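You operate a simulated robot arm through the tools that you are given. There is no shell and no other tool. Be economical: measure what you need, move in short steps, check, and stop when the job is done.

You run a simulated robot arm. Do the job below in one go: nothing can be reset, and whatever is moved stays where it is left.

## Task
Soak up the deck oil with the white mat, then bin the mat.
Fine: the oily bin, its red lid shut again.
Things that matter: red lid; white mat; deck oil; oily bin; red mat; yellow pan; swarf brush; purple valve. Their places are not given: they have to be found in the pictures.

It is judged by the outcome, as a careful person would: the job done as asked, and still so three seconds after it is handed in. It fails if anything else is knocked over, pushed out of place, dropped, spilled or broken.

## Robot
A 6-joint arm with a two-finger parallel gripper, fixed in place. Base frame: the origin is at the foot of the arm, x ahead of it, y to its left, z up; the work surface is at about z = 580. Readings come in mm, rad, newtons and seconds.
With the tool pointing down near the work surface it reaches from about 100 to 600 mm from the base axis. Its first joint turns from -1.152 to 1.152 rad. Payload 2.7 kg.
The tool frame sits at the grasp point between the pads (the TCP): z along the fingers, y along the line on which they close. The tips reach 23 mm beyond it. The gripper opens to 94 mm. The fingers are 38 mm wide and 10 mm thick; the gripper's body (54 by 96 mm) begins 39 mm behind the TCP.
Orientation is that of the tool frame in the base frame, as a unit quaternion [w, x, y, z]. With the fingers straight down and closing along the base's y, the tool's x points along the base's -x, its y along +y and its z along -z.

## Interface
- The arm moves only by the tool jog_arm. Its argument "motion" is a list of rows, each a list of 6 numbers: the shift along the base's x, y, z in units of 40 mm (1.0 is 40 mm), then the turn, a rotation vector about the base's x, y, z in units of 5 degrees (1.0 is 5 degrees). In form: [[dx, dy, dz, wx, wy, wz], ...]. A call has 1 to 12 rows; each row shifts and turns the commanded pose from where the row before left it. "jaw" is the closure in counts, from 0 (fully open) to 255 (shut), set as the call begins (left out, the last holds). A call with a number of a shift or a turn outside -1 to 1 is refused whole. Each row takes 0.2 s and may step no farther than 50 mm and 0.15 rad from the row before; otherwise, or with a gripper value out of range, the whole call is refused. Where a pose cannot be reached the arm comes as near as it can. A force on the tool above 50 N (or 10 N above the force at the start of the call, whichever is more), or a blocked arm, ends the call early, and 0.2 s more pass. The fingers move at their own pace (about 45 mm/s each) and stop on an object; they squeeze with about 40 N. The grip force told is the motor's: it shows also when the fingers shut on nothing. Time passes only in rows, and 0.2 s behind the last, so rows that do not move let the fingers close. It gives the time, the measured TCP pose, the force on the tool (base axes), the opening and the grip force at its end, in the units of the frame above (readings bear some noise), and new pictures: "views" is both (left out), scene, wrist or none.
- Cameras (640 x 400 px; columns grow to the right, rows downward): "scene" is fixed at [58.4, -442.9, 1371.3]; the picture's right is [0.83, -0.56, 0.00], its down [-0.48, -0.71, -0.52] and it looks along [0.29, 0.43, -0.85] (base axes); focal length 272 px, centre (320, 200). "wrist" rides on the gripper at [-39, 0, -44] in the tool frame; the picture's right is [0.00, -1.00, 0.00], its down [0.97, 0.00, -0.24] and it looks along [0.24, 0.00, 0.97] (tool axes); focal length 218 px, centre (320, 200).
- point_at(camera, pixels): for up to 12 pixels [column, row] of the newest picture of that camera ("zoom" is the newest enlarged one), the place [x, y, z] in the base frame of the surface seen there, good to about 2 mm. It takes no simulated time.
- close_up(camera, box): a new picture of the part [left, top, right, bottom] of that camera's present view, enlarged. It takes no simulated time.
- close_job(): hands the job in; it is judged then, once.

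Work in short steps. Measure before you move; look again where a grasp or a placing could have gone wrong, and mend it. You have 80 turns and 120 pictures in all, those below and enlarged ones among them. Open the gripper and draw the arm clear of the work before you hand the job in, unless the task says otherwise; then end with one line.

The tools are called after ">>>" by a JSON object that holds its "name" and its "arguments". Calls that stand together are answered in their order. jog_arm: Moves the arm, as the interface text tells. Its arguments: {"type":"object","properties":{"motion":{"type":"array","items":{"type":"array","items":{"type":"number"}}},"jaw":{"type":"number"},"views":{"type":"string","enum":["both","scene","wrist","none"]}},"required":["motion"]} The other tools are called the same way: point_at (camera, pixels) gives the place of the surface under pixels of a picture; close_up (camera, box) takes an enlarged picture of a part of a camera's view; close_job () hands the job in.

At the start:

```text
time: 0.0
tool_pos: [435.1, 39.1, 941.4]
orientation: [0.0, 0.0, 1.0, 0.0]
contact_force: [-0.3, -0.7, 0.0]
opening: 94.1
finger_force: 0.1
```

scene: 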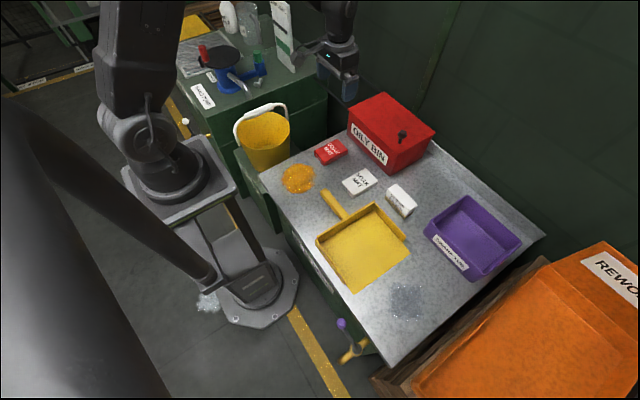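
wrist: 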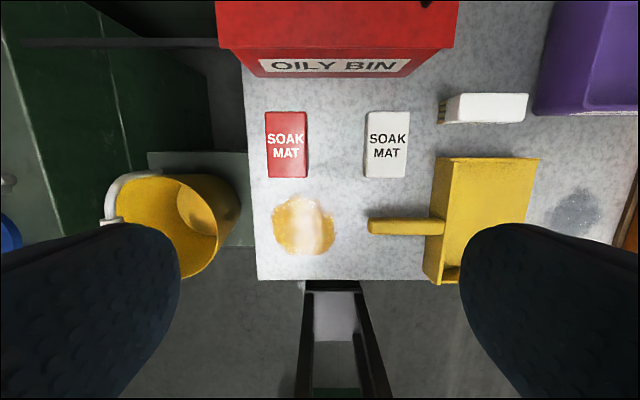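

The scene shows the red bin around (390,130), the white mat (360,181), the oil (298,179) and the yellow pan. I'll measure these places and zoom in.

>>> {"name": "point_at", "arguments": {"camera": "wrist", "pixels": [[367, 113], [408, 113], [406, 177], [364, 177], [387, 145], [286, 145], [303, 225], [275, 225], [333, 225], [303, 197], [303, 252], [370, 226]]}}

>>> {"name": "point_at", "arguments": {"camera": "scene", "pixels": [[348, 121], [383, 93], [436, 130], [388, 170], [402, 134], [405, 150], [360, 181], [298, 179], [270, 140], [400, 200], [388, 155], [352, 105]]}}

>>> {"name": "close_up", "arguments": {"camera": "scene", "box": [260, 80, 460, 205]}}

```text
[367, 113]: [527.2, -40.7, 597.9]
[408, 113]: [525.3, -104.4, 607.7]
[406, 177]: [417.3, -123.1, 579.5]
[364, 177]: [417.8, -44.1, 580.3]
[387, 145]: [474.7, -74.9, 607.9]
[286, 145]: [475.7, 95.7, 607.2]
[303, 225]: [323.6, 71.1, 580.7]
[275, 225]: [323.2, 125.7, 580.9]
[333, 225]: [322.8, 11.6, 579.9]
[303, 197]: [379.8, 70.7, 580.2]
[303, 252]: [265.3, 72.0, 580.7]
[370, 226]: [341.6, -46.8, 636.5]
```

```text
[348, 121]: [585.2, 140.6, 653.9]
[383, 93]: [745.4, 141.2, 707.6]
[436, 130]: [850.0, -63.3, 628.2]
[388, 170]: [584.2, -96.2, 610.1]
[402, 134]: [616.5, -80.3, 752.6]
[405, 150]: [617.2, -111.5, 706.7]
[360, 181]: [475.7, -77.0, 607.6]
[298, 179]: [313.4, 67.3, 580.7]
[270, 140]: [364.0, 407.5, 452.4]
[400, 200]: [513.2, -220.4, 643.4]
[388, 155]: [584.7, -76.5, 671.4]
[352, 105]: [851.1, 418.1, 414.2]
```

```text
3.20 times, centred on (360, 142) of scene
```

zoom: 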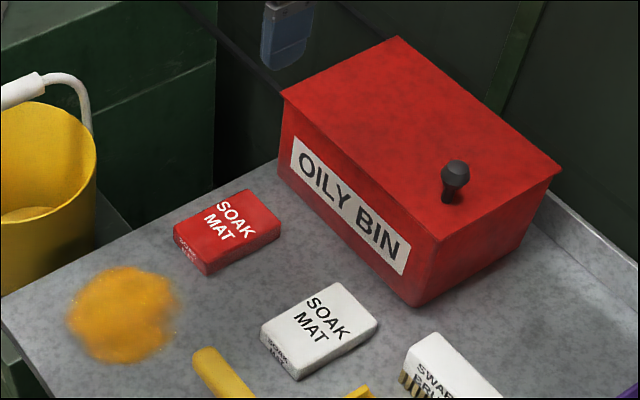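

The mat is about 66 mm wide in y and 28 mm high, so it can be gripped along y. Next I'll measure the lid and its knob.

>>> {"name": "point_at", "arguments": {"camera": "zoom", "pixels": [[285, 93], [398, 40], [556, 172], [438, 238], [455, 165], [455, 180], [448, 197], [443, 165], [468, 165], [400, 130], [415, 300], [520, 240]]}}

>>> {"name": "close_up", "arguments": {"camera": "scene", "box": [370, 105, 450, 155]}}

>>> {"name": "close_up", "arguments": {"camera": "wrist", "box": [210, 0, 470, 160]}}

```text
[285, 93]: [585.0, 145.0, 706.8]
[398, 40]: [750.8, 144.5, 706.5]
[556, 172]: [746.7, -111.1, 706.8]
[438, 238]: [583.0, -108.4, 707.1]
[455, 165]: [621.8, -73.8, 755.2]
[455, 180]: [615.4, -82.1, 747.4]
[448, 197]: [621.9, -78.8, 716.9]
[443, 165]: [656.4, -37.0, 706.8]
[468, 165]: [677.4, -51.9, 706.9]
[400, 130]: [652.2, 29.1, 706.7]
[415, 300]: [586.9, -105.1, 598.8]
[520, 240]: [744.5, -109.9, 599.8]
```

```text
8.00 times, centred on (410, 130) of scene
```

zoom: 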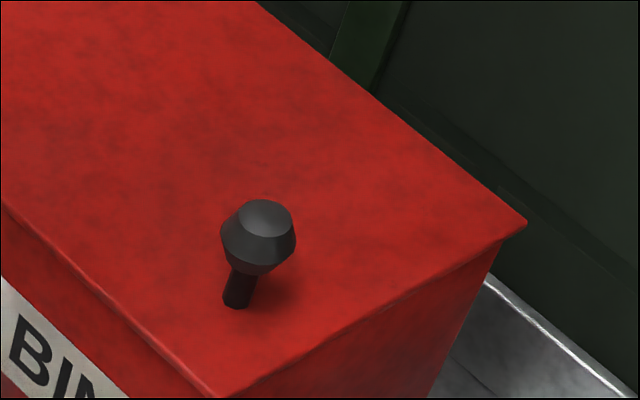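

```text
2.46 times, centred on (340, 80) of wrist
```

zoom: 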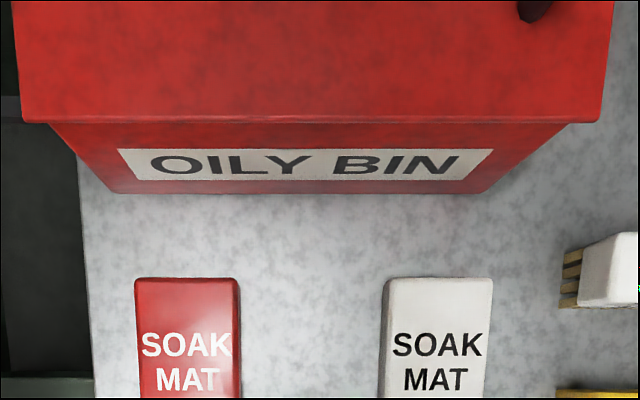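

The lid spans x 583–750 and y −110 to 145, with its top at z 707. The knob is near (625,−78), its head at about z 735–757. I'll move above the knob to look at it and test the reach.

>>> {"name": "jog_arm", "arguments": {"motion": [[0.95, -0.59, -0.45, 0, 0, 0], [0.95, -0.59, -0.45, 0, 0, 0], [0.95, -0.59, -0.45, 0, 0, 0], [0.95, -0.59, -0.45, 0, 0, 0], [0.95, -0.59, -0.45, 0, 0, 0], [0, 0, 0, 0, 0, 0]], "jaw": 0}}

```text
time: 1.4
tool_pos: [625.2, -80.0, 849.2]
orientation: [-0.001, -0.001, 1.0, -0.001]
contact_force: [-0.2, -0.4, 0.5]
opening: 93.9
finger_force: 0.1
```

scene: 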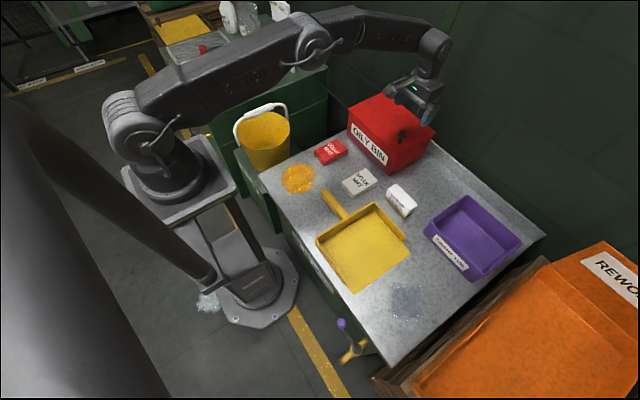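
wrist: 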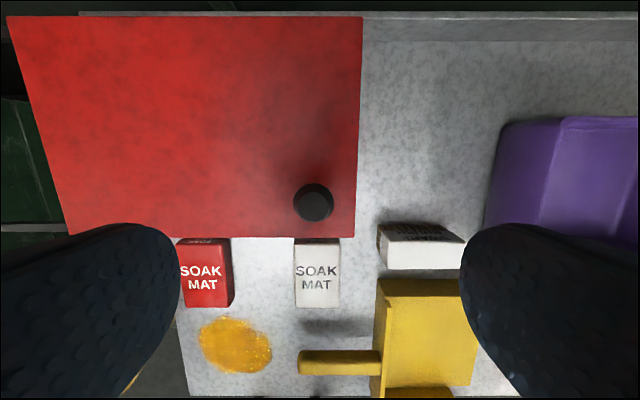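

The arm reaches here. In the wrist view the knob is at (314,202), so I'll measure it.

>>> {"name": "point_at", "arguments": {"camera": "wrist", "pixels": [[314, 203], [297, 200], [330, 200], [314, 190], [314, 215], [10, 18], [360, 18], [355, 235], [66, 235]]}}

>>> {"name": "close_up", "arguments": {"camera": "wrist", "box": [0, 0, 400, 250]}}

```text
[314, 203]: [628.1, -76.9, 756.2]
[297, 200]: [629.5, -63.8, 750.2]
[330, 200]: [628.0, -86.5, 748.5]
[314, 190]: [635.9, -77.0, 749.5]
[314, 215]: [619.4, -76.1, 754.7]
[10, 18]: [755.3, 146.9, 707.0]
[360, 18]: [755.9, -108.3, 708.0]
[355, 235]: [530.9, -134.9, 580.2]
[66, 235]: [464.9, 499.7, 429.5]
```

```text
1.60 times, centred on (200, 125) of wrist
```

zoom: 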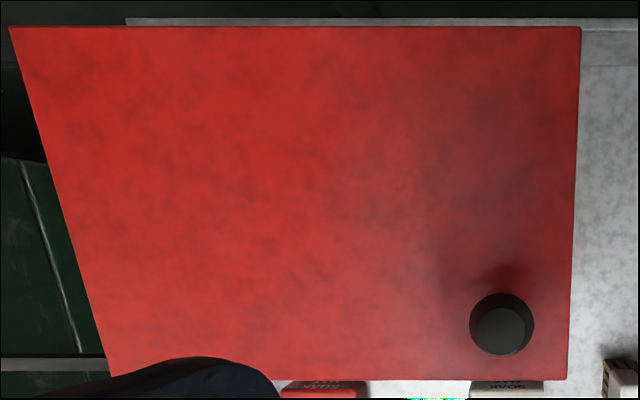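

The knob is centred at (628,−76), with the head at about z 735–756. I'll descend to TCP z≈739, then close on it.

>>> {"name": "jog_arm", "arguments": {"motion": [[0.07, 0.1, -0.9, 0, 0, 0], [0, 0, -0.9, 0, 0, 0], [0, 0, -0.9, 0, 0, 0], [0, 0, 0, 0, 0, 0]], "views": "none"}}

>>> {"name": "jog_arm", "arguments": {"motion": [[0, 0, 0, 0, 0, 0], [0, 0, 0, 0, 0, 0], [0, 0, 0, 0, 0, 0], [0, 0, 0, 0, 0, 0], [0, 0, 0, 0, 0, 0]], "jaw": 255}}

```text
time: 2.4
tool_pos: [623.7, -75.2, 744.7]
orientation: [0.0, -0.001, 1.0, 0.001]
contact_force: [0.5, 0.0, 0.1]
opening: 94.1
finger_force: 0.0
out of reach, approached as far as the arm can: row 3
```

```text
time: 3.6
tool_pos: [624.2, -75.4, 743.3]
orientation: [0.0, -0.001, 1.0, 0.002]
contact_force: [-0.6, 6.9, -0.2]
opening: 29.5
finger_force: 44.8
```

scene: 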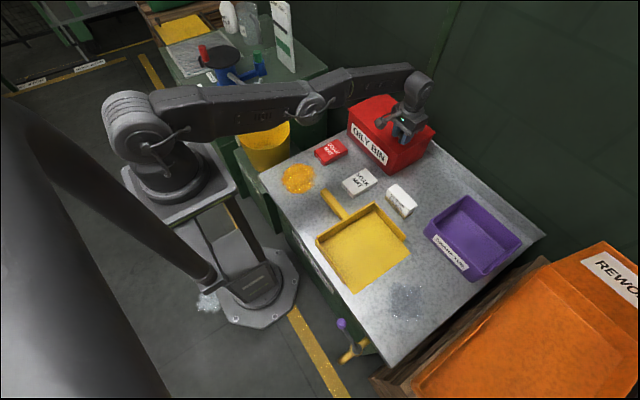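
wrist: 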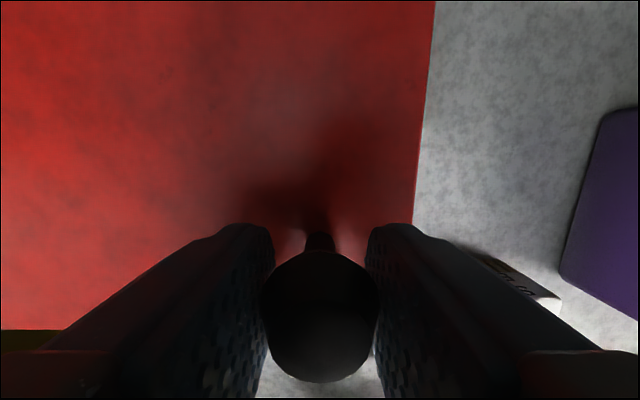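

The knob is gripped at an opening of 29.5 mm. I'll lift a little and watch the lid's response, because its hinge side is unknown.

>>> {"name": "jog_arm", "arguments": {"motion": [[0, 0, 0.2, 0, 0, 0], [0, 0, 0.2, 0, 0, 0], [0, 0, 0.2, 0, 0, 0]]}}

>>> {"name": "close_up", "arguments": {"camera": "scene", "box": [320, 70, 480, 170]}}

```text
time: 4.4
tool_pos: [623.2, -75.6, 760.2]
orientation: [-0.01, 0.0, 1.0, 0.002]
contact_force: [-8.3, 9.8, -31.9]
opening: 29.6
finger_force: 45.3
out of reach, approached as far as the arm can: row 3
```

scene: 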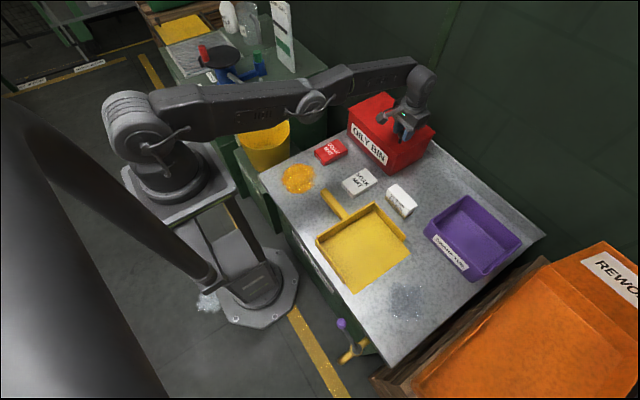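
wrist: 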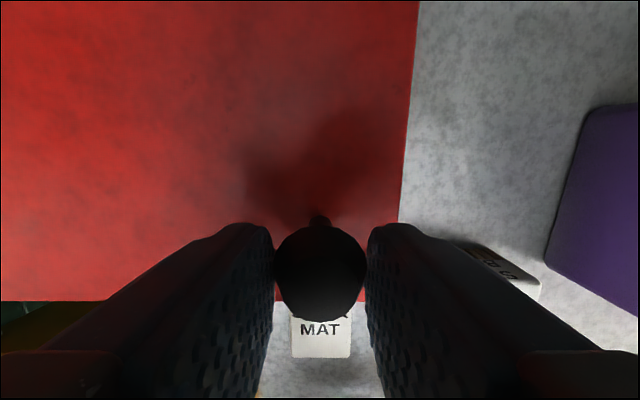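

```text
4.00 times, centred on (400, 120) of scene
```

zoom: 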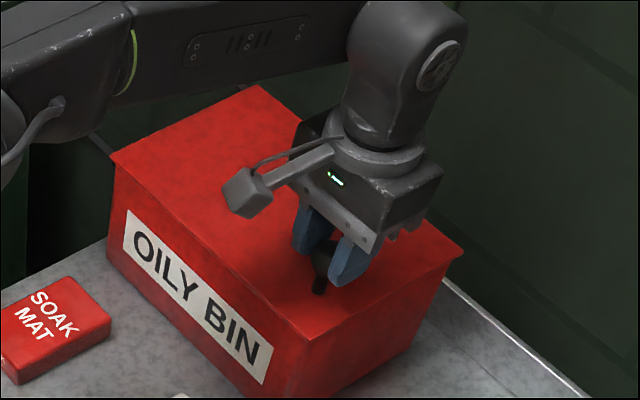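

The force is −32 N in z and the knob is slipping through the pads. I'll check whether the lid has tilted at all.

>>> {"name": "point_at", "arguments": {"camera": "zoom", "pixels": [[115, 157], [258, 88], [460, 250], [310, 338], [315, 290], [240, 130], [180, 170], [360, 300], [430, 250]]}}

>>> {"name": "point_at", "arguments": {"camera": "wrist", "pixels": [[320, 270], [100, 50], [380, 50], [380, 150], [100, 250]]}}

```text
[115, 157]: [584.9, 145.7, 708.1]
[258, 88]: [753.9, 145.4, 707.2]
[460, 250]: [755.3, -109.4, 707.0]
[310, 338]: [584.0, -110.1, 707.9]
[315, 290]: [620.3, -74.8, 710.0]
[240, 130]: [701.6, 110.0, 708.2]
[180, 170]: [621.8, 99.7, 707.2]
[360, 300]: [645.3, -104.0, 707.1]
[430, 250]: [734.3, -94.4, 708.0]
```

```text
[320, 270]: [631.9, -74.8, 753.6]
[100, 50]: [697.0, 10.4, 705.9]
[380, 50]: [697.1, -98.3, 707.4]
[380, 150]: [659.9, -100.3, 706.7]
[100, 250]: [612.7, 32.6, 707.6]
```

The lid is still flat at z 707, so lifting is not how it opens. I'll re-seat the grip on the knob, then push sideways in +y gently and see if it slides.

>>> {"name": "jog_arm", "arguments": {"motion": [[0, 0, -0.2, 0, 0, 0], [0, 0, -0.2, 0, 0, 0], [0, 0, 0, 0, 0, 0], [0, 0, 0, 0, 0, 0]], "jaw": 0, "views": "none"}}

>>> {"name": "jog_arm", "arguments": {"motion": [[0, 0, 0, 0, 0, 0], [0, 0, 0, 0, 0, 0], [0, 0, 0, 0, 0, 0], [0, 0, 0, 0, 0, 0]], "jaw": 255, "views": "none"}}

>>> {"name": "jog_arm", "arguments": {"motion": [[0, 0.15, 0, 0, 0, 0], [0, 0.15, 0, 0, 0, 0], [0, 0.15, 0, 0, 0, 0]]}}

```text
time: 5.4
tool_pos: [626.7, -75.6, 752.3]
orientation: [0.002, 0.0, 1.0, 0.0]
contact_force: [0.6, -0.9, -1.0]
opening: 94.1
finger_force: 0.1
```

```text
time: 6.4
tool_pos: [627.5, -75.7, 750.2]
orientation: [-0.001, -0.001, 1.0, 0.001]
contact_force: [-0.2, 5.3, 0.7]
opening: 29.8
finger_force: 28.5
```

```text
time: 7.2
tool_pos: [627.9, -58.1, 750.7]
orientation: [-0.002, 0.0, 1.0, -0.001]
contact_force: [-14.1, -1.0, 10.5]
opening: 29.3
finger_force: 44.7
```

scene: 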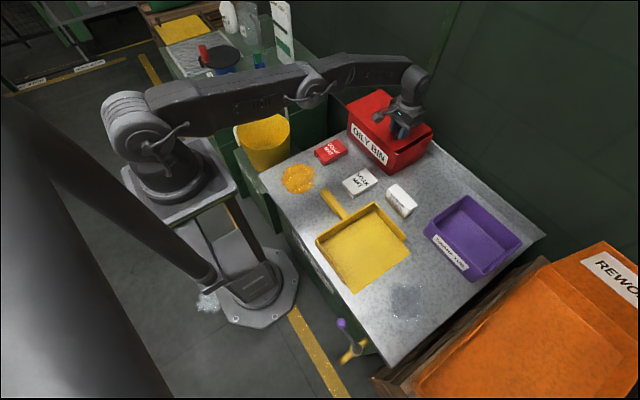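
wrist: 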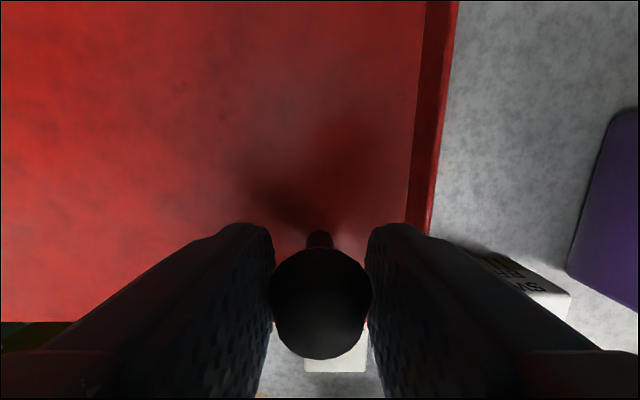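

The lid slid toward +y and exposed the bin rim. I'll measure whether it moved straight or swivelled.

>>> {"name": "point_at", "arguments": {"camera": "wrist", "pixels": [[424, 20], [410, 180], [404, 200], [430, 220], [440, 50], [320, 280]]}}

>>> {"name": "close_up", "arguments": {"camera": "scene", "box": [320, 70, 480, 170]}}

```text
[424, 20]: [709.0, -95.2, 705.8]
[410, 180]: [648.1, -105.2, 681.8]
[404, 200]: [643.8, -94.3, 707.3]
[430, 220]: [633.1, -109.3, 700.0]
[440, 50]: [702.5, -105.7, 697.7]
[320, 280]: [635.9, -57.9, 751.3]
```

```text
4.00 times, centred on (400, 120) of scene
```

zoom: 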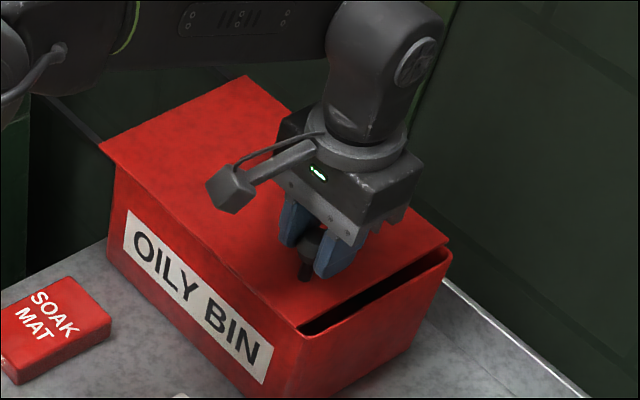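

It is a straight slide along +y. I'll keep sliding and check the force.

>>> {"name": "jog_arm", "arguments": {"motion": [[0, 0.4, 0, 0, 0, 0], [0, 0.4, 0, 0, 0, 0], [0, 0.4, 0, 0, 0, 0], [0, 0.4, 0, 0, 0, 0], [0, 0.4, 0, 0, 0, 0]], "views": "scene"}}

```text
time: 8.4
tool_pos: [627.8, 22.4, 752.6]
orientation: [-0.001, 0.0, 1.0, 0.001]
contact_force: [-10.5, -0.6, 0.8]
opening: 29.2
finger_force: 44.9
```

scene: 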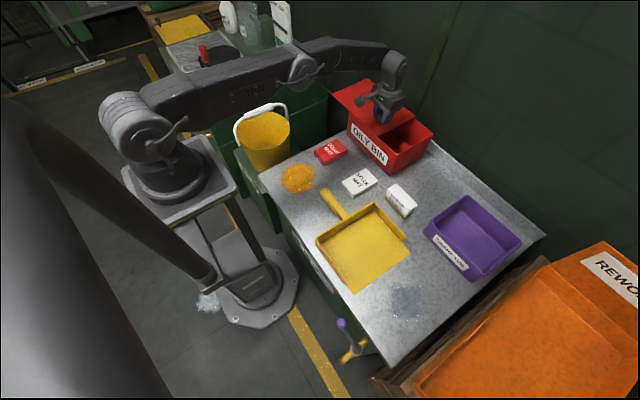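

It slides smoothly and the opening is growing. I'll go about 80 mm further.

>>> {"name": "jog_arm", "arguments": {"motion": [[0, 0.4, 0, 0, 0, 0], [0, 0.4, 0, 0, 0, 0], [0, 0.4, 0, 0, 0, 0], [0, 0.4, 0, 0, 0, 0], [0, 0.4, 0, 0, 0, 0]], "views": "scene"}}

>>> {"name": "close_up", "arguments": {"camera": "scene", "box": [300, 60, 460, 160]}}

```text
time: 9.6
tool_pos: [624.5, 100.4, 753.5]
orientation: [0.006, 0.0, 1.0, 0.001]
contact_force: [27.8, -0.8, -19.0]
opening: 29.3
finger_force: 44.8
out of reach, approached as far as the arm can: row 5
```

scene: 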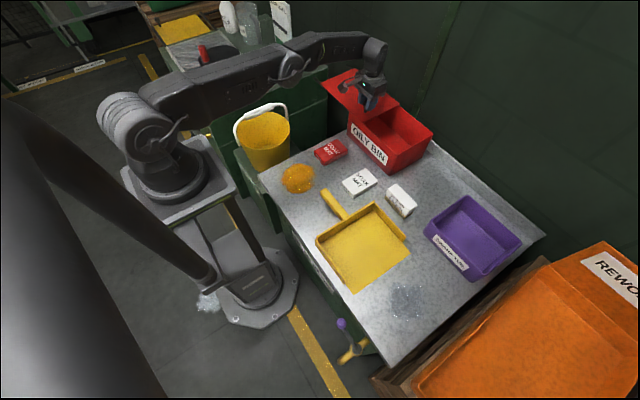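

```text
4.00 times, centred on (380, 110) of scene
```

zoom: 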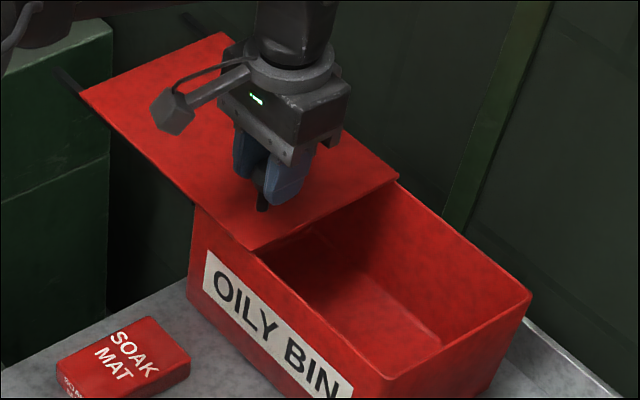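

The bin is open wide enough, with the lid edge at about y 66, and it rests on rails. I'll release the knob, lift and check that the lid stays put.

>>> {"name": "jog_arm", "arguments": {"motion": [[0, 0, 0, 0, 0, 0], [0, 0, 0, 0, 0, 0], [0, 0, 0, 0, 0, 0], [0, 0, 0, 0, 0, 0]], "jaw": 0, "views": "none"}}

>>> {"name": "jog_arm", "arguments": {"motion": [[-0.1, 0, 0.9, 0, 0, 0], [-0.1, 0, 0.9, 0, 0, 0], [-0.8, -0.7, 0.4, 0, 0, 0], [-0.8, -0.8, 0, 0, 0, 0], [-0.8, -0.8, 0, 0, 0, 0], [-0.8, -0.8, 0, 0, 0, 0], [-0.5, -0.8, 0, 0, 0, 0], [0, 0, 0, 0, 0, 0]]}}

```text
time: 10.6
tool_pos: [622.8, 99.8, 752.7]
orientation: [0.0, 0.0, 1.0, 0.0]
contact_force: [0.0, 0.5, -0.2]
opening: 94.0
finger_force: 0.1
```

```text
time: 12.4
tool_pos: [466.4, -55.6, 840.3]
orientation: [0.0, 0.0, 1.0, 0.0]
contact_force: [-1.4, -1.0, 0.2]
opening: 93.8
finger_force: 0.1
```

scene: 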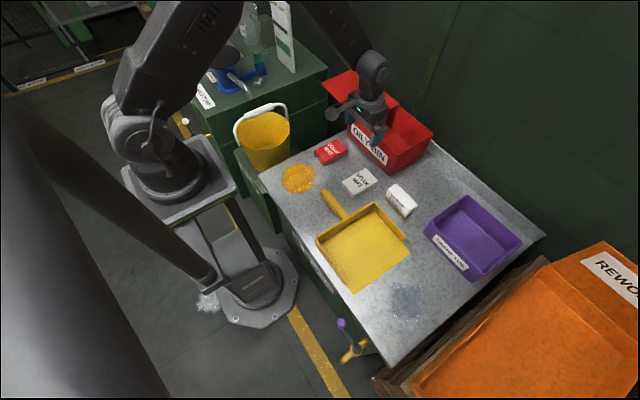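
wrist: 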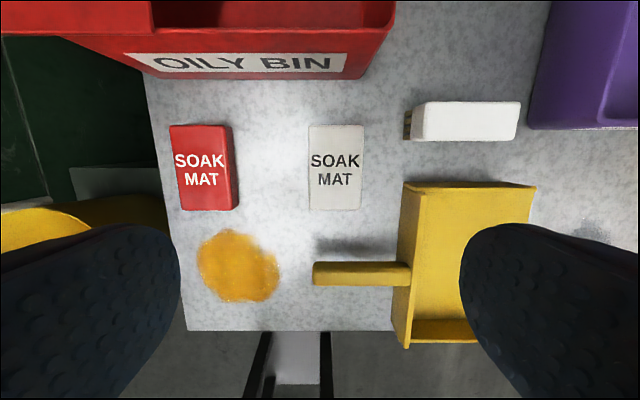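

The lid stayed put. Now I'll measure the mat, its neighbours and the oil precisely.

>>> {"name": "point_at", "arguments": {"camera": "wrist", "pixels": [[309, 128], [362, 127], [361, 207], [311, 207], [336, 165], [404, 130], [410, 140], [315, 262], [400, 200], [198, 265], [279, 270], [238, 300]]}}

>>> {"name": "point_at", "arguments": {"camera": "wrist", "pixels": [[238, 232], [238, 265], [313, 275], [210, 240], [262, 245], [210, 290], [265, 290]]}}

```text
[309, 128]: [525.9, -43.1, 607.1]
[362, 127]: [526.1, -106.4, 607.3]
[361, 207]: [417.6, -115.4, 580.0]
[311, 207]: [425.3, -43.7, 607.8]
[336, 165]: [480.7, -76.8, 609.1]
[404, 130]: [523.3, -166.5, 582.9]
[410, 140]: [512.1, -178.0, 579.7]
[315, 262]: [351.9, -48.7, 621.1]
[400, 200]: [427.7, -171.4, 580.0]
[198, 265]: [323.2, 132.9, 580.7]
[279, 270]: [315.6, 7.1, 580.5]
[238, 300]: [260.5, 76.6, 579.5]
```

```text
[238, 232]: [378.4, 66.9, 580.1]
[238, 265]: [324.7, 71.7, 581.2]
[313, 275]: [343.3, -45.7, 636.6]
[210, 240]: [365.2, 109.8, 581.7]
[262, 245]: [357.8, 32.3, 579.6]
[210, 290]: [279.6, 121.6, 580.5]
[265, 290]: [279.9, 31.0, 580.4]
```

The mat spans x 424–527 and y −108 to −42, with its top at 608. I'll grip it at (464,−75), which leaves clearance on both sides.

>>> {"name": "jog_arm", "arguments": {"motion": [[0, -0.48, -0.9, 0, 0, 0], [0, 0, -1, 0, 0, 0], [0, 0, -1, 0, 0, 0], [0, 0, -1, 0, 0, 0], [0, 0, -1, 0, 0, 0], [0, 0, -0.5, 0, 0, 0], [0, 0, -0.4, 0, 0, 0], [0, 0, 0, 0, 0, 0]], "views": "none"}}

>>> {"name": "jog_arm", "arguments": {"motion": [[0, 0, 0, 0, 0, 0], [0, 0, 0, 0, 0, 0], [0, 0, 0, 0, 0, 0], [0, 0, 0, 0, 0, 0]], "jaw": 255, "views": "wrist"}}

```text
time: 14.2
tool_pos: [466.5, -74.5, 609.4]
orientation: [-0.001, 0.0, 1.0, -0.001]
contact_force: [-1.2, 0.4, 0.1]
opening: 93.9
finger_force: 0.0
```

```text
time: 15.2
tool_pos: [466.8, -74.9, 608.6]
orientation: [0.001, 0.0, 1.0, -0.001]
contact_force: [0.0, -0.7, -0.2]
opening: 69.2
finger_force: 39.9
```

wrist: 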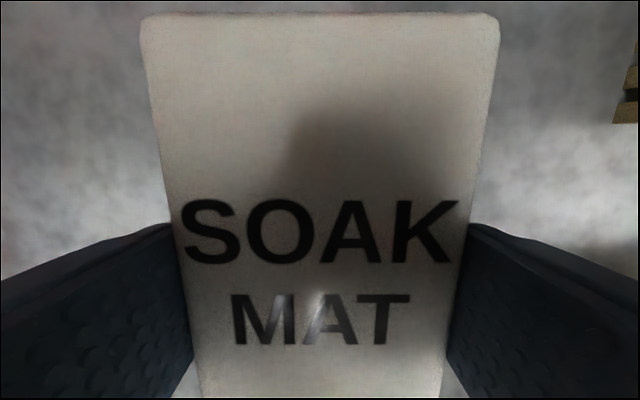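

The mat is gripped at 69 mm. I'll lift it and carry it above the oil, and check how far the bucket is from the oil side.

>>> {"name": "jog_arm", "arguments": {"motion": [[0, 0, 0.8, 0, 0, 0], [0, 0, 0.8, 0, 0, 0], [0, 0, 0.8, 0, 0, 0], [-0.78, 0.73, 0, 0, 0, 0], [-0.78, 0.73, 0, 0, 0, 0], [-0.78, 0.73, 0, 0, 0, 0], [-0.78, 0.73, 0, 0, 0, 0], [-0.78, 0.73, 0, 0, 0, 0], [0, 0, 0, 0, 0, 0]]}}

>>> {"name": "point_at", "arguments": {"camera": "scene", "pixels": [[262, 168], [285, 150], [288, 120], [245, 140], [266, 165]]}}

```text
time: 17.2
tool_pos: [311.0, 72.2, 704.8]
orientation: [0.0, 0.001, 1.0, 0.0]
contact_force: [-0.2, -0.2, 0.5]
opening: 69.1
finger_force: 39.9
```

scene: 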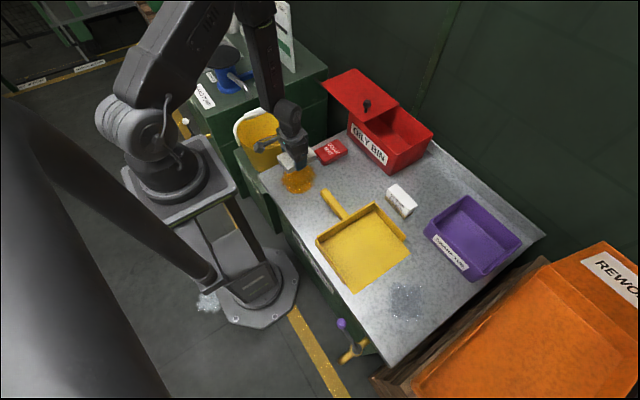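
wrist: 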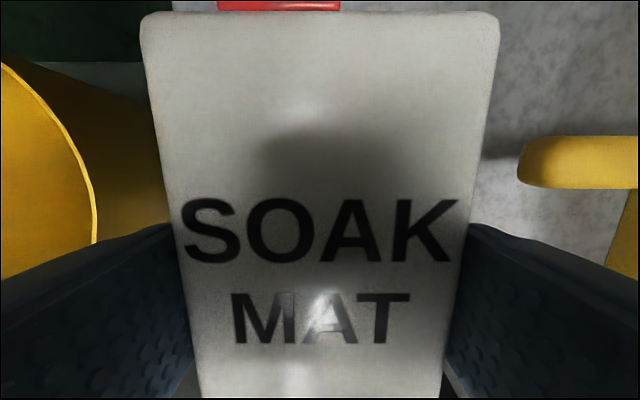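

```text
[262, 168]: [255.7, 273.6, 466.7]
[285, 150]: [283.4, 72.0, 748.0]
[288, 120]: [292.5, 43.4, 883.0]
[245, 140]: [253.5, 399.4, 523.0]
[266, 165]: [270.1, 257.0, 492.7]
```

>>> {"name": "point_at", "arguments": {"camera": "wrist", "pixels": [[93, 205], [60, 110], [20, 70], [520, 180], [250, 5]]}}

```text
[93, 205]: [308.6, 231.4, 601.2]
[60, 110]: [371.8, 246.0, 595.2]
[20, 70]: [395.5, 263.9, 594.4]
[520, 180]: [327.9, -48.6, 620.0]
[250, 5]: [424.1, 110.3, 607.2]
```

The bucket is at y ≥ 230, so it is clear. I'll lower the mat onto the oil and press lightly.

>>> {"name": "jog_arm", "arguments": {"motion": [[0, 0, -0.9, 0, 0, 0], [0, 0, -0.9, 0, 0, 0], [0, 0, -0.5, 0, 0, 0], [0, 0, -0.13, 0, 0, 0], [0, 0, 0, 0, 0, 0], [0, 0, 0, 0, 0, 0]], "views": "scene"}}

```text
time: 18.6
tool_pos: [309.7, 71.0, 608.2]
orientation: [0.001, 0.0, 1.0, -0.001]
contact_force: [-5.8, -1.7, 48.5]
opening: 69.0
finger_force: 40.0
```

scene: 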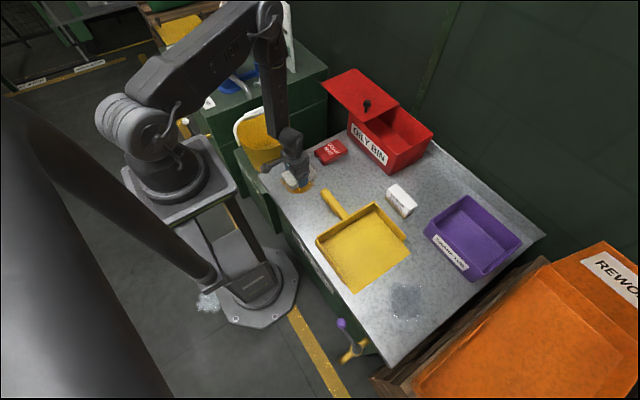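

It is pressing at 48 N. I'll ease off slightly and wipe across the oil in y.

>>> {"name": "jog_arm", "arguments": {"motion": [[0, 0, 0.03, 0, 0, 0], [0, 0.25, 0, 0, 0, 0], [0, 0.25, 0, 0, 0, 0], [0, 0.25, 0, 0, 0, 0], [0, 0, 0, 0, 0, 0], [0, -0.3, 0, 0, 0, 0], [0, -0.3, 0, 0, 0, 0], [0, -0.3, 0, 0, 0, 0], [0, -0.3, 0, 0, 0, 0], [0, -0.3, 0, 0, 0, 0], [0, 0, 0, 0, 0, 0]]}}

>>> {"name": "close_up", "arguments": {"camera": "scene", "box": [250, 140, 350, 203]}}

```text
time: 21.0
tool_pos: [309.9, 41.6, 608.9]
orientation: [0.0, 0.0, 1.0, 0.0]
contact_force: [-0.1, -0.2, -0.5]
opening: 68.9
finger_force: 39.8
```

scene: 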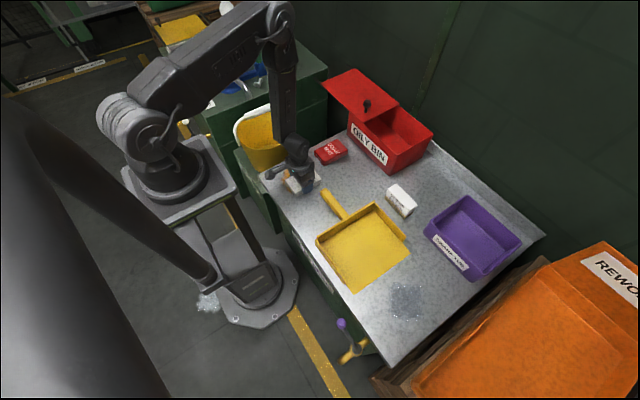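
wrist: 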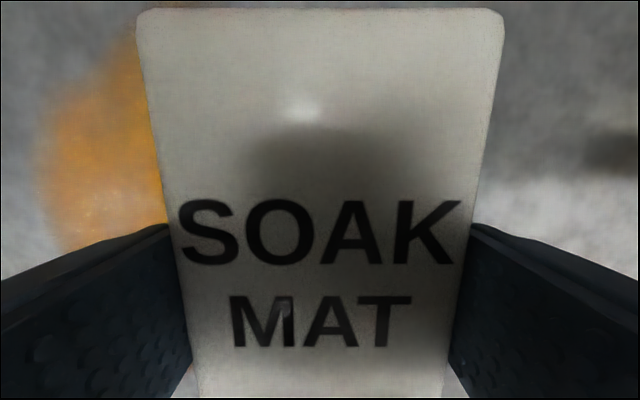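

```text
6.35 times, centred on (300, 172) of scene
```

zoom: 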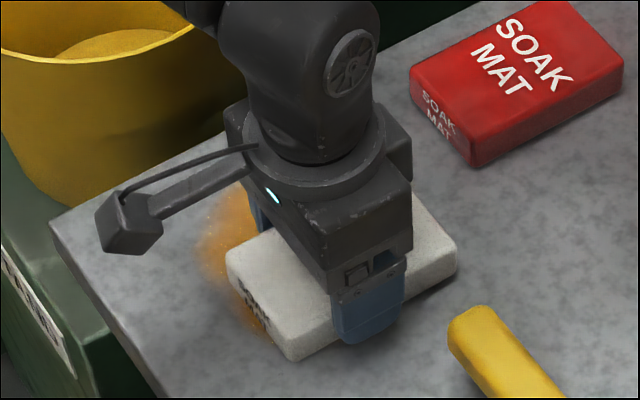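

Contact was lost (0 N) and oil remains. I'll press down again and wipe back and forth in contact.

>>> {"name": "jog_arm", "arguments": {"motion": [[0, 0, -0.02, 0, 0, 0], [0, 0, 0, 0, 0, 0]], "views": "none"}}

>>> {"name": "jog_arm", "arguments": {"motion": [[0, 0.25, 0, 0, 0, 0], [0, 0.25, 0, 0, 0, 0], [0, 0.25, 0, 0, 0, 0], [0, 0.25, 0, 0, 0, 0], [0, 0.25, 0, 0, 0, 0], [0, 0.25, 0, 0, 0, 0], [0, 0, 0, 0, 0, 0], [0, 0, 0, 0, 0, 0]]}}

```text
time: 21.6
tool_pos: [310.3, 40.7, 608.4]
orientation: [0.0, 0.0, 1.0, 0.0]
contact_force: [-1.5, -2.2, 9.3]
opening: 68.9
finger_force: 40.0
```

```text
time: 23.4
tool_pos: [311.3, 102.0, 608.9]
orientation: [0.0, 0.0, 1.0, 0.001]
contact_force: [0.2, -0.1, 0.4]
opening: 69.0
finger_force: 40.5
```

scene: 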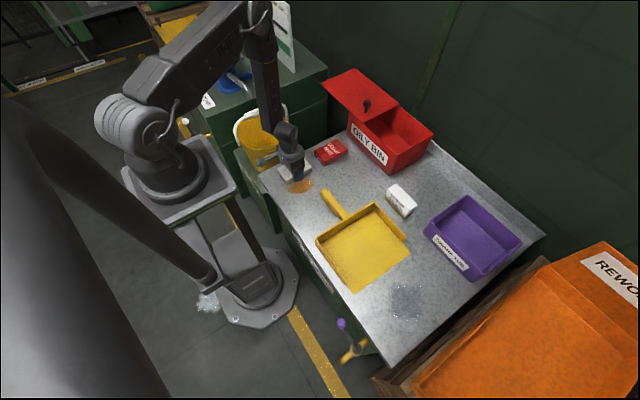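
wrist: 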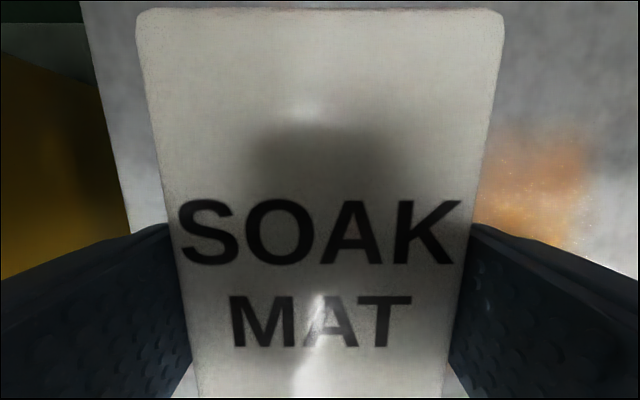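

The oil is fading. I'll press a little more and wipe back toward −y.

>>> {"name": "jog_arm", "arguments": {"motion": [[0, 0, -0.03, 0, 0, 0], [0, -0.2, 0, 0, 0, 0], [0, -0.2, 0, 0, 0, 0], [0, -0.2, 0, 0, 0, 0], [0, -0.2, -0.01, 0, 0, 0], [0, -0.2, 0, 0, 0, 0], [0, -0.2, 0, 0, 0, 0], [0, -0.2, -0.01, 0, 0, 0], [0, -0.2, 0, 0, 0, 0], [0, 0, 0, 0, 0, 0]]}}

```text
time: 25.5
tool_pos: [311.4, 38.0, 608.2]
orientation: [0.002, -0.001, 1.0, 0.0]
contact_force: [-1.6, 3.1, 10.7]
opening: 68.9
finger_force: 40.2
stopped in row 10: the force on the tool passed its limit (the readings are from after the stop); the commanded pose is now the measured one
```

scene: 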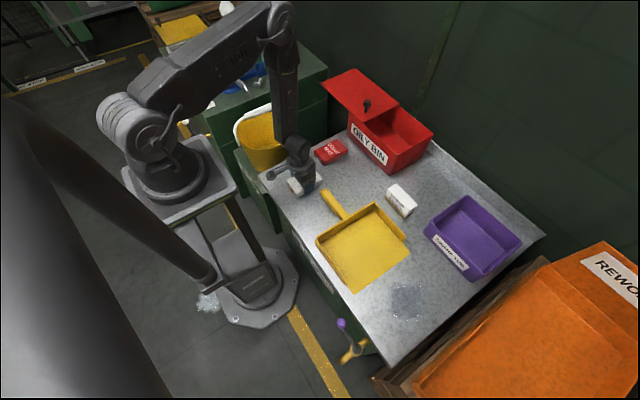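
wrist: 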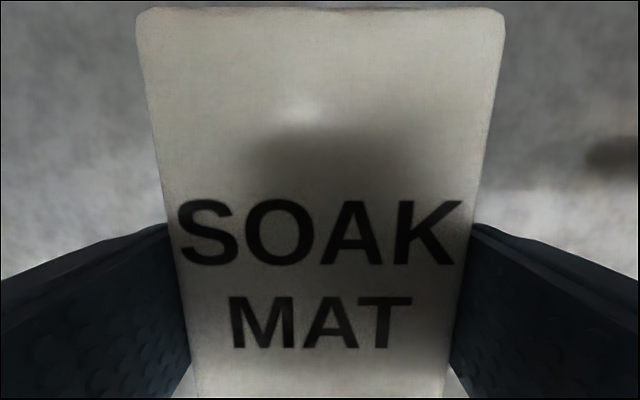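

The oil to the left of the mat is gone. I'll wipe once more toward +y to clear anything left underneath, then lift and look.

>>> {"name": "jog_arm", "arguments": {"motion": [[0, 0.2, 0, 0, 0, 0], [0, 0.2, 0, 0, 0, 0], [0, 0.2, 0, 0, 0, 0], [0, 0.2, 0, 0, 0, 0], [0, 0.2, 0, 0, 0, 0], [0, 0.2, 0, 0, 0, 0], [0, 0.2, 0, 0, 0, 0], [0, 0.2, 0, 0, 0, 0]], "views": "none"}}

>>> {"name": "jog_arm", "arguments": {"motion": [[0, 0, 0.9, 0, 0, 0], [0, 0, 0.9, 0, 0, 0], [0, 0, 0.9, 0, 0, 0], [0, 0, 0.9, 0, 0, 0], [0, 0, 0.9, 0, 0, 0], [0, 0, 0.9, 0, 0, 0], [0.7, -0.7, 0, 0, 0, 0], [0.7, -0.7, 0, 0, 0, 0], [0.7, -0.7, 0, 0, 0, 0], [0, 0, 0, 0, 0, 0]]}}

>>> {"name": "close_up", "arguments": {"camera": "scene", "box": [240, 130, 400, 230]}}

```text
time: 27.3
tool_pos: [312.1, 100.7, 607.9]
orientation: [0.002, 0.0, 1.0, 0.001]
contact_force: [1.3, -13.1, 29.0]
opening: 69.0
finger_force: 40.3
```

```text
time: 29.5
tool_pos: [397.0, 16.7, 823.6]
orientation: [0.003, -0.001, 1.0, 0.001]
contact_force: [-0.5, -0.6, -0.2]
opening: 69.0
finger_force: 40.0
```

scene: 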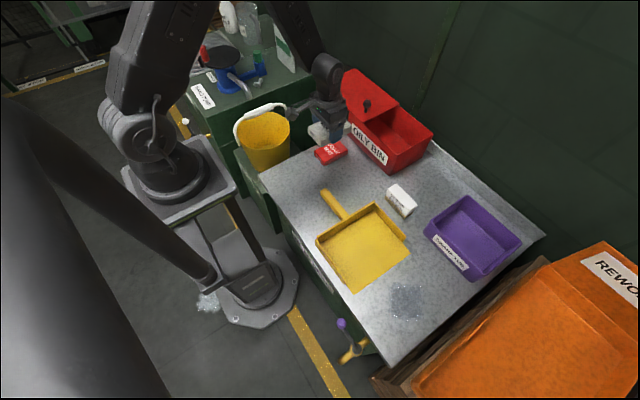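
wrist: 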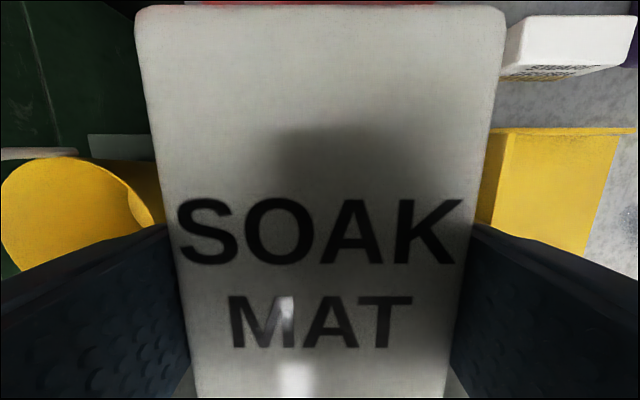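

```text
4.00 times, centred on (320, 180) of scene
```

zoom: 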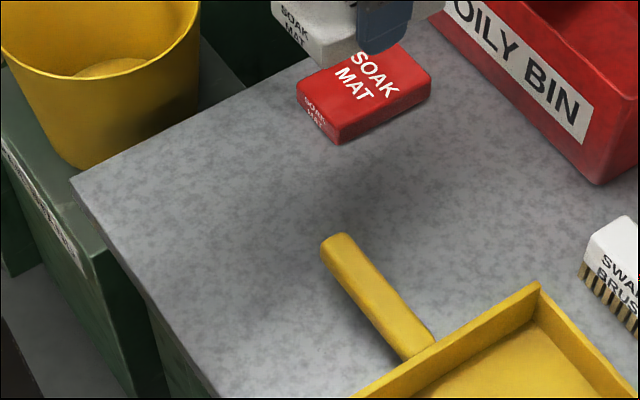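

The orange oil is gone. I'll tilt the tool outward by 25° to gain reach and carry the mat to above the bin opening, aiming for (655,−20).

>>> {"name": "jog_arm", "arguments": {"motion": [[0, 0, 0, 0, -1, 0], [0, 0, 0, 0, -1, 0], [0, 0, 0, 0, -1, 0], [0, 0, 0, 0, -1, 0], [0, 0, 0, 0, -1, 0], [0.9, -0.15, 0, 0, 0, 0], [0.9, -0.15, 0, 0, 0, 0], [0.9, -0.15, 0, 0, 0, 0], [0.9, -0.15, 0, 0, 0, 0], [0.9, -0.15, 0, 0, 0, 0], [0.9, -0.15, 0, 0, 0, 0], [0, 0, 0, 0, 0, 0]]}}

```text
time: 32.1
tool_pos: [612.2, -20.7, 821.9]
orientation: [0.103, 0.001, 0.995, -0.003]
contact_force: [-0.4, 0.0, -0.4]
opening: 69.0
finger_force: 39.6
out of reach, approached as far as the arm can: row 3, 4, 5
```

scene: 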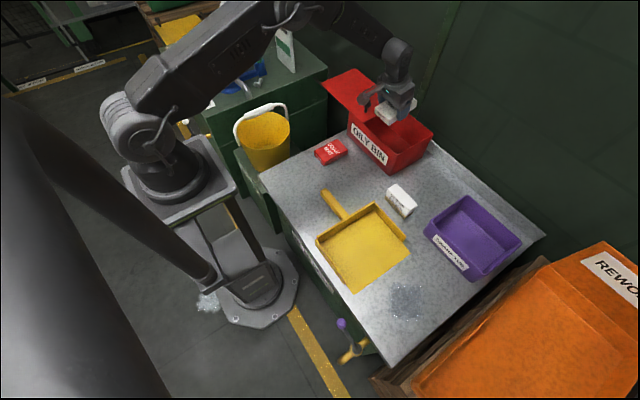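
wrist: 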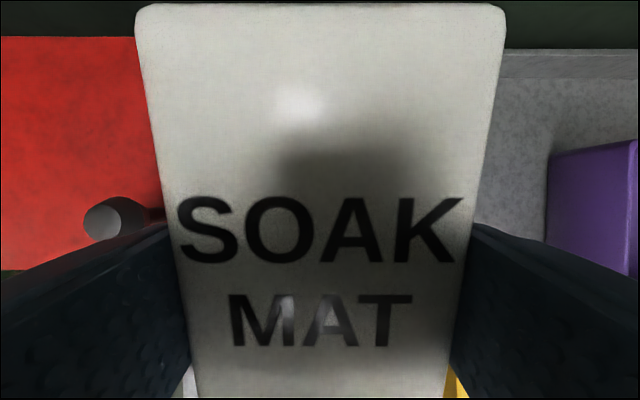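

Only about 12° of tilt took effect because of wrist limits close in. I'll try tilting more out here, then extend.

>>> {"name": "jog_arm", "arguments": {"motion": [[0.2, 0, 0, 0, -1, 0], [0.2, 0, 0, 0, -1, 0], [0.3, 0, 0, 0, -0.6, 0], [0.3, 0, 0, 0, 0, 0], [0, 0, 0, 0, 0, 0]], "views": "none"}}

```text
time: 33.3
tool_pos: [652.9, -19.3, 823.4]
orientation: [0.217, 0.001, 0.976, -0.004]
contact_force: [0.6, 0.8, -0.6]
opening: 68.8
finger_force: 40.1
```

I now have 25° of tilt at x=653. I'll descend into the opening and watch for force.

>>> {"name": "jog_arm", "arguments": {"motion": [[0, 0, -0.8, 0, 0, 0], [0, 0, -0.8, 0, 0, 0], [0, 0, -0.5, 0, 0, 0], [0, 0, 0, 0, 0, 0]]}}

>>> {"name": "close_up", "arguments": {"camera": "scene", "box": [320, 60, 480, 160]}}

```text
time: 34.3
tool_pos: [651.5, -19.3, 738.8]
orientation: [0.216, 0.001, 0.976, -0.004]
contact_force: [-0.5, -0.3, -0.4]
opening: 69.1
finger_force: 39.7
```

scene: 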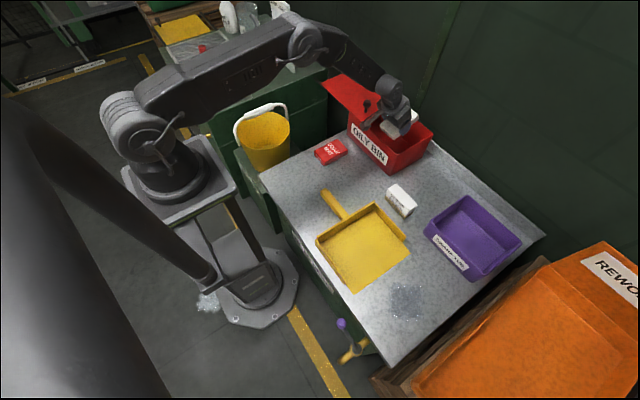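
wrist: 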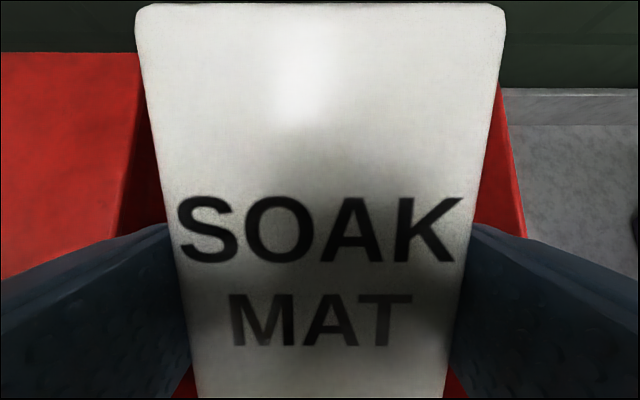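

```text
4.00 times, centred on (400, 110) of scene
```

zoom: 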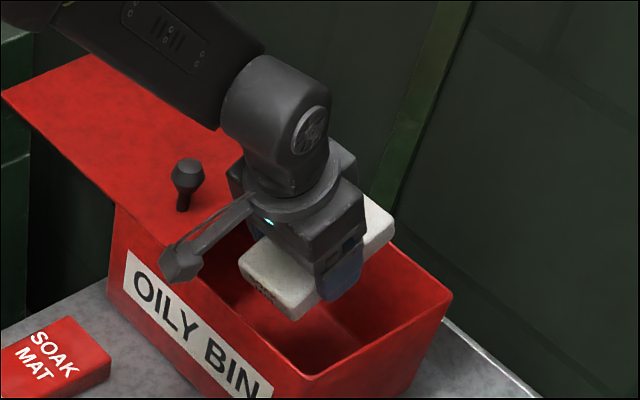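

The mat is over the opening. Before going lower I'll check how high the bracket at zoom (182,275) is above the rim.

>>> {"name": "point_at", "arguments": {"camera": "zoom", "pixels": [[182, 272], [175, 255], [205, 245], [295, 315], [320, 370], [300, 355], [385, 330], [390, 240]]}}

```text
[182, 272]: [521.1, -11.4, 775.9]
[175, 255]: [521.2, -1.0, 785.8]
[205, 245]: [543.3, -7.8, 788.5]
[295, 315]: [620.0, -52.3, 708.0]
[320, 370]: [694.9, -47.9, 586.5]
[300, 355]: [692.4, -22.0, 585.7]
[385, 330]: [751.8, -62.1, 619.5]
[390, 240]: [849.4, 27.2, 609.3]
```

There is plenty of clearance: the bracket is at z 770 and the rim at about 705. I'll descend a further 44 mm, then release.

>>> {"name": "jog_arm", "arguments": {"motion": [[0, 0, -0.4, 0, 0, 0], [0, 0, -0.4, 0, 0, 0], [0, 0, -0.3, 0, 0, 0], [0, 0, 0, 0, 0, 0]], "views": "scene"}}

```text
time: 35.3
tool_pos: [651.7, -19.7, 696.0]
orientation: [0.216, 0.001, 0.976, -0.004]
contact_force: [-0.2, -0.4, 0.6]
opening: 68.8
finger_force: 40.2
```

scene: 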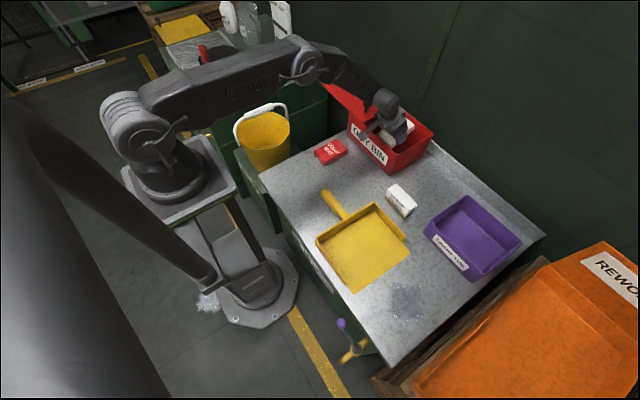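

There is no contact, so I'll release the mat and rise straight out.

>>> {"name": "jog_arm", "arguments": {"motion": [[0, 0, 0, 0, 0, 0], [0, 0, 0, 0, 0, 0], [0, 0, 0, 0, 0, 0], [0, 0, 0, 0, 0, 0]], "jaw": 0, "views": "none"}}

>>> {"name": "jog_arm", "arguments": {"motion": [[0, 0, 0.9, 0, 0, 0], [0, 0, 0.9, 0, 0, 0], [0, 0, 0.9, 0, 0, 0], [0, 0, 0.9, 0, 0, 0], [0, 0, 0, 0, 0, 0]]}}

>>> {"name": "close_up", "arguments": {"camera": "scene", "box": [320, 60, 480, 160]}}

```text
time: 36.3
tool_pos: [652.5, -18.7, 695.0]
orientation: [0.216, 0.001, 0.976, -0.004]
contact_force: [-0.4, -0.1, -1.3]
opening: 93.8
finger_force: 0.1
```

```text
time: 37.5
tool_pos: [652.3, -19.0, 838.3]
orientation: [0.216, 0.0, 0.976, -0.003]
contact_force: [-0.6, -0.4, -0.9]
opening: 94.0
finger_force: 0.0
```

scene: 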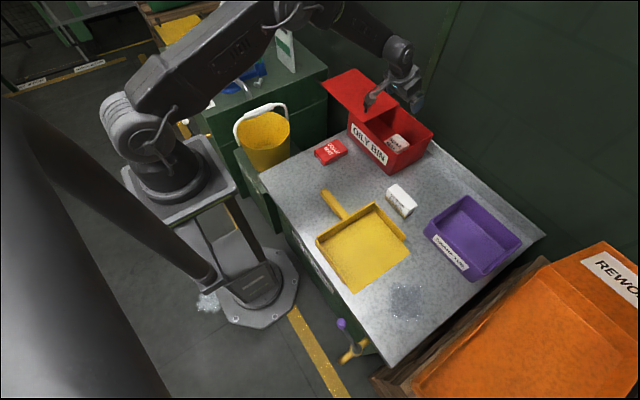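
wrist: 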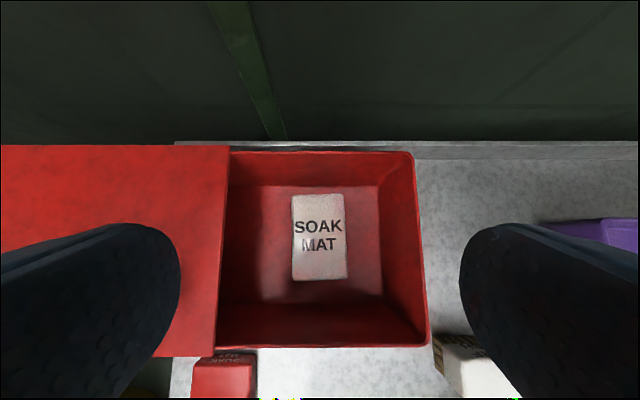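

```text
4.00 times, centred on (400, 110) of scene
```

zoom: 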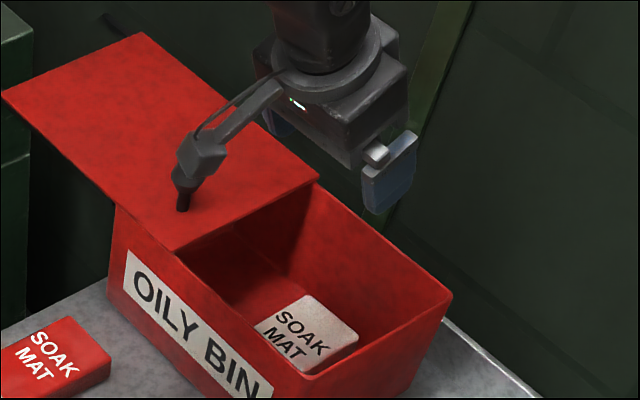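

The mat lies flat in the bin. I'll measure the knob to close the lid.

>>> {"name": "point_at", "arguments": {"camera": "zoom", "pixels": [[183, 185], [184, 205], [175, 250], [315, 180]]}}

>>> {"name": "jog_arm", "arguments": {"motion": [[-0.1, 0.95, 0, 0, 0, 0], [-0.1, 0.95, 0, 0, 0, 0], [-0.1, 0.95, 0, 0, 0, 0], [-0.1, 0.2, 0, 0, 0, 0], [0, 0, 0, 0, 0, 0]]}}

```text
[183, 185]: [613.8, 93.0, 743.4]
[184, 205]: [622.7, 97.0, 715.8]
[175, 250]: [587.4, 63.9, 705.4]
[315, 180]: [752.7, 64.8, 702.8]
```

```text
time: 38.7
tool_pos: [634.5, 104.5, 840.5]
orientation: [0.217, 0.001, 0.976, -0.003]
contact_force: [-0.3, -1.6, 0.0]
opening: 93.6
finger_force: 0.0
```

scene: 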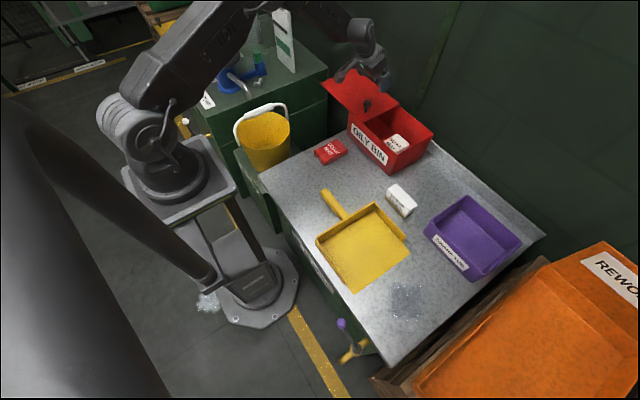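
wrist: 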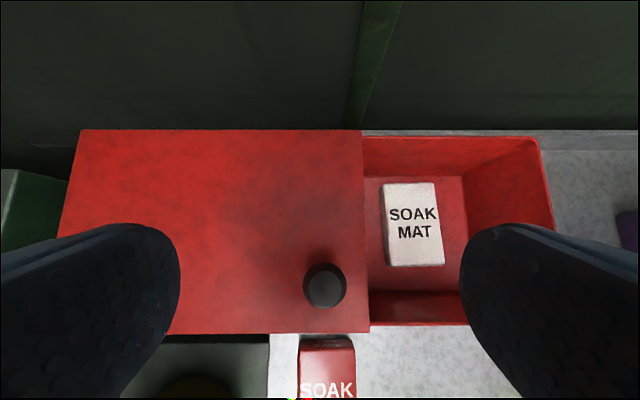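

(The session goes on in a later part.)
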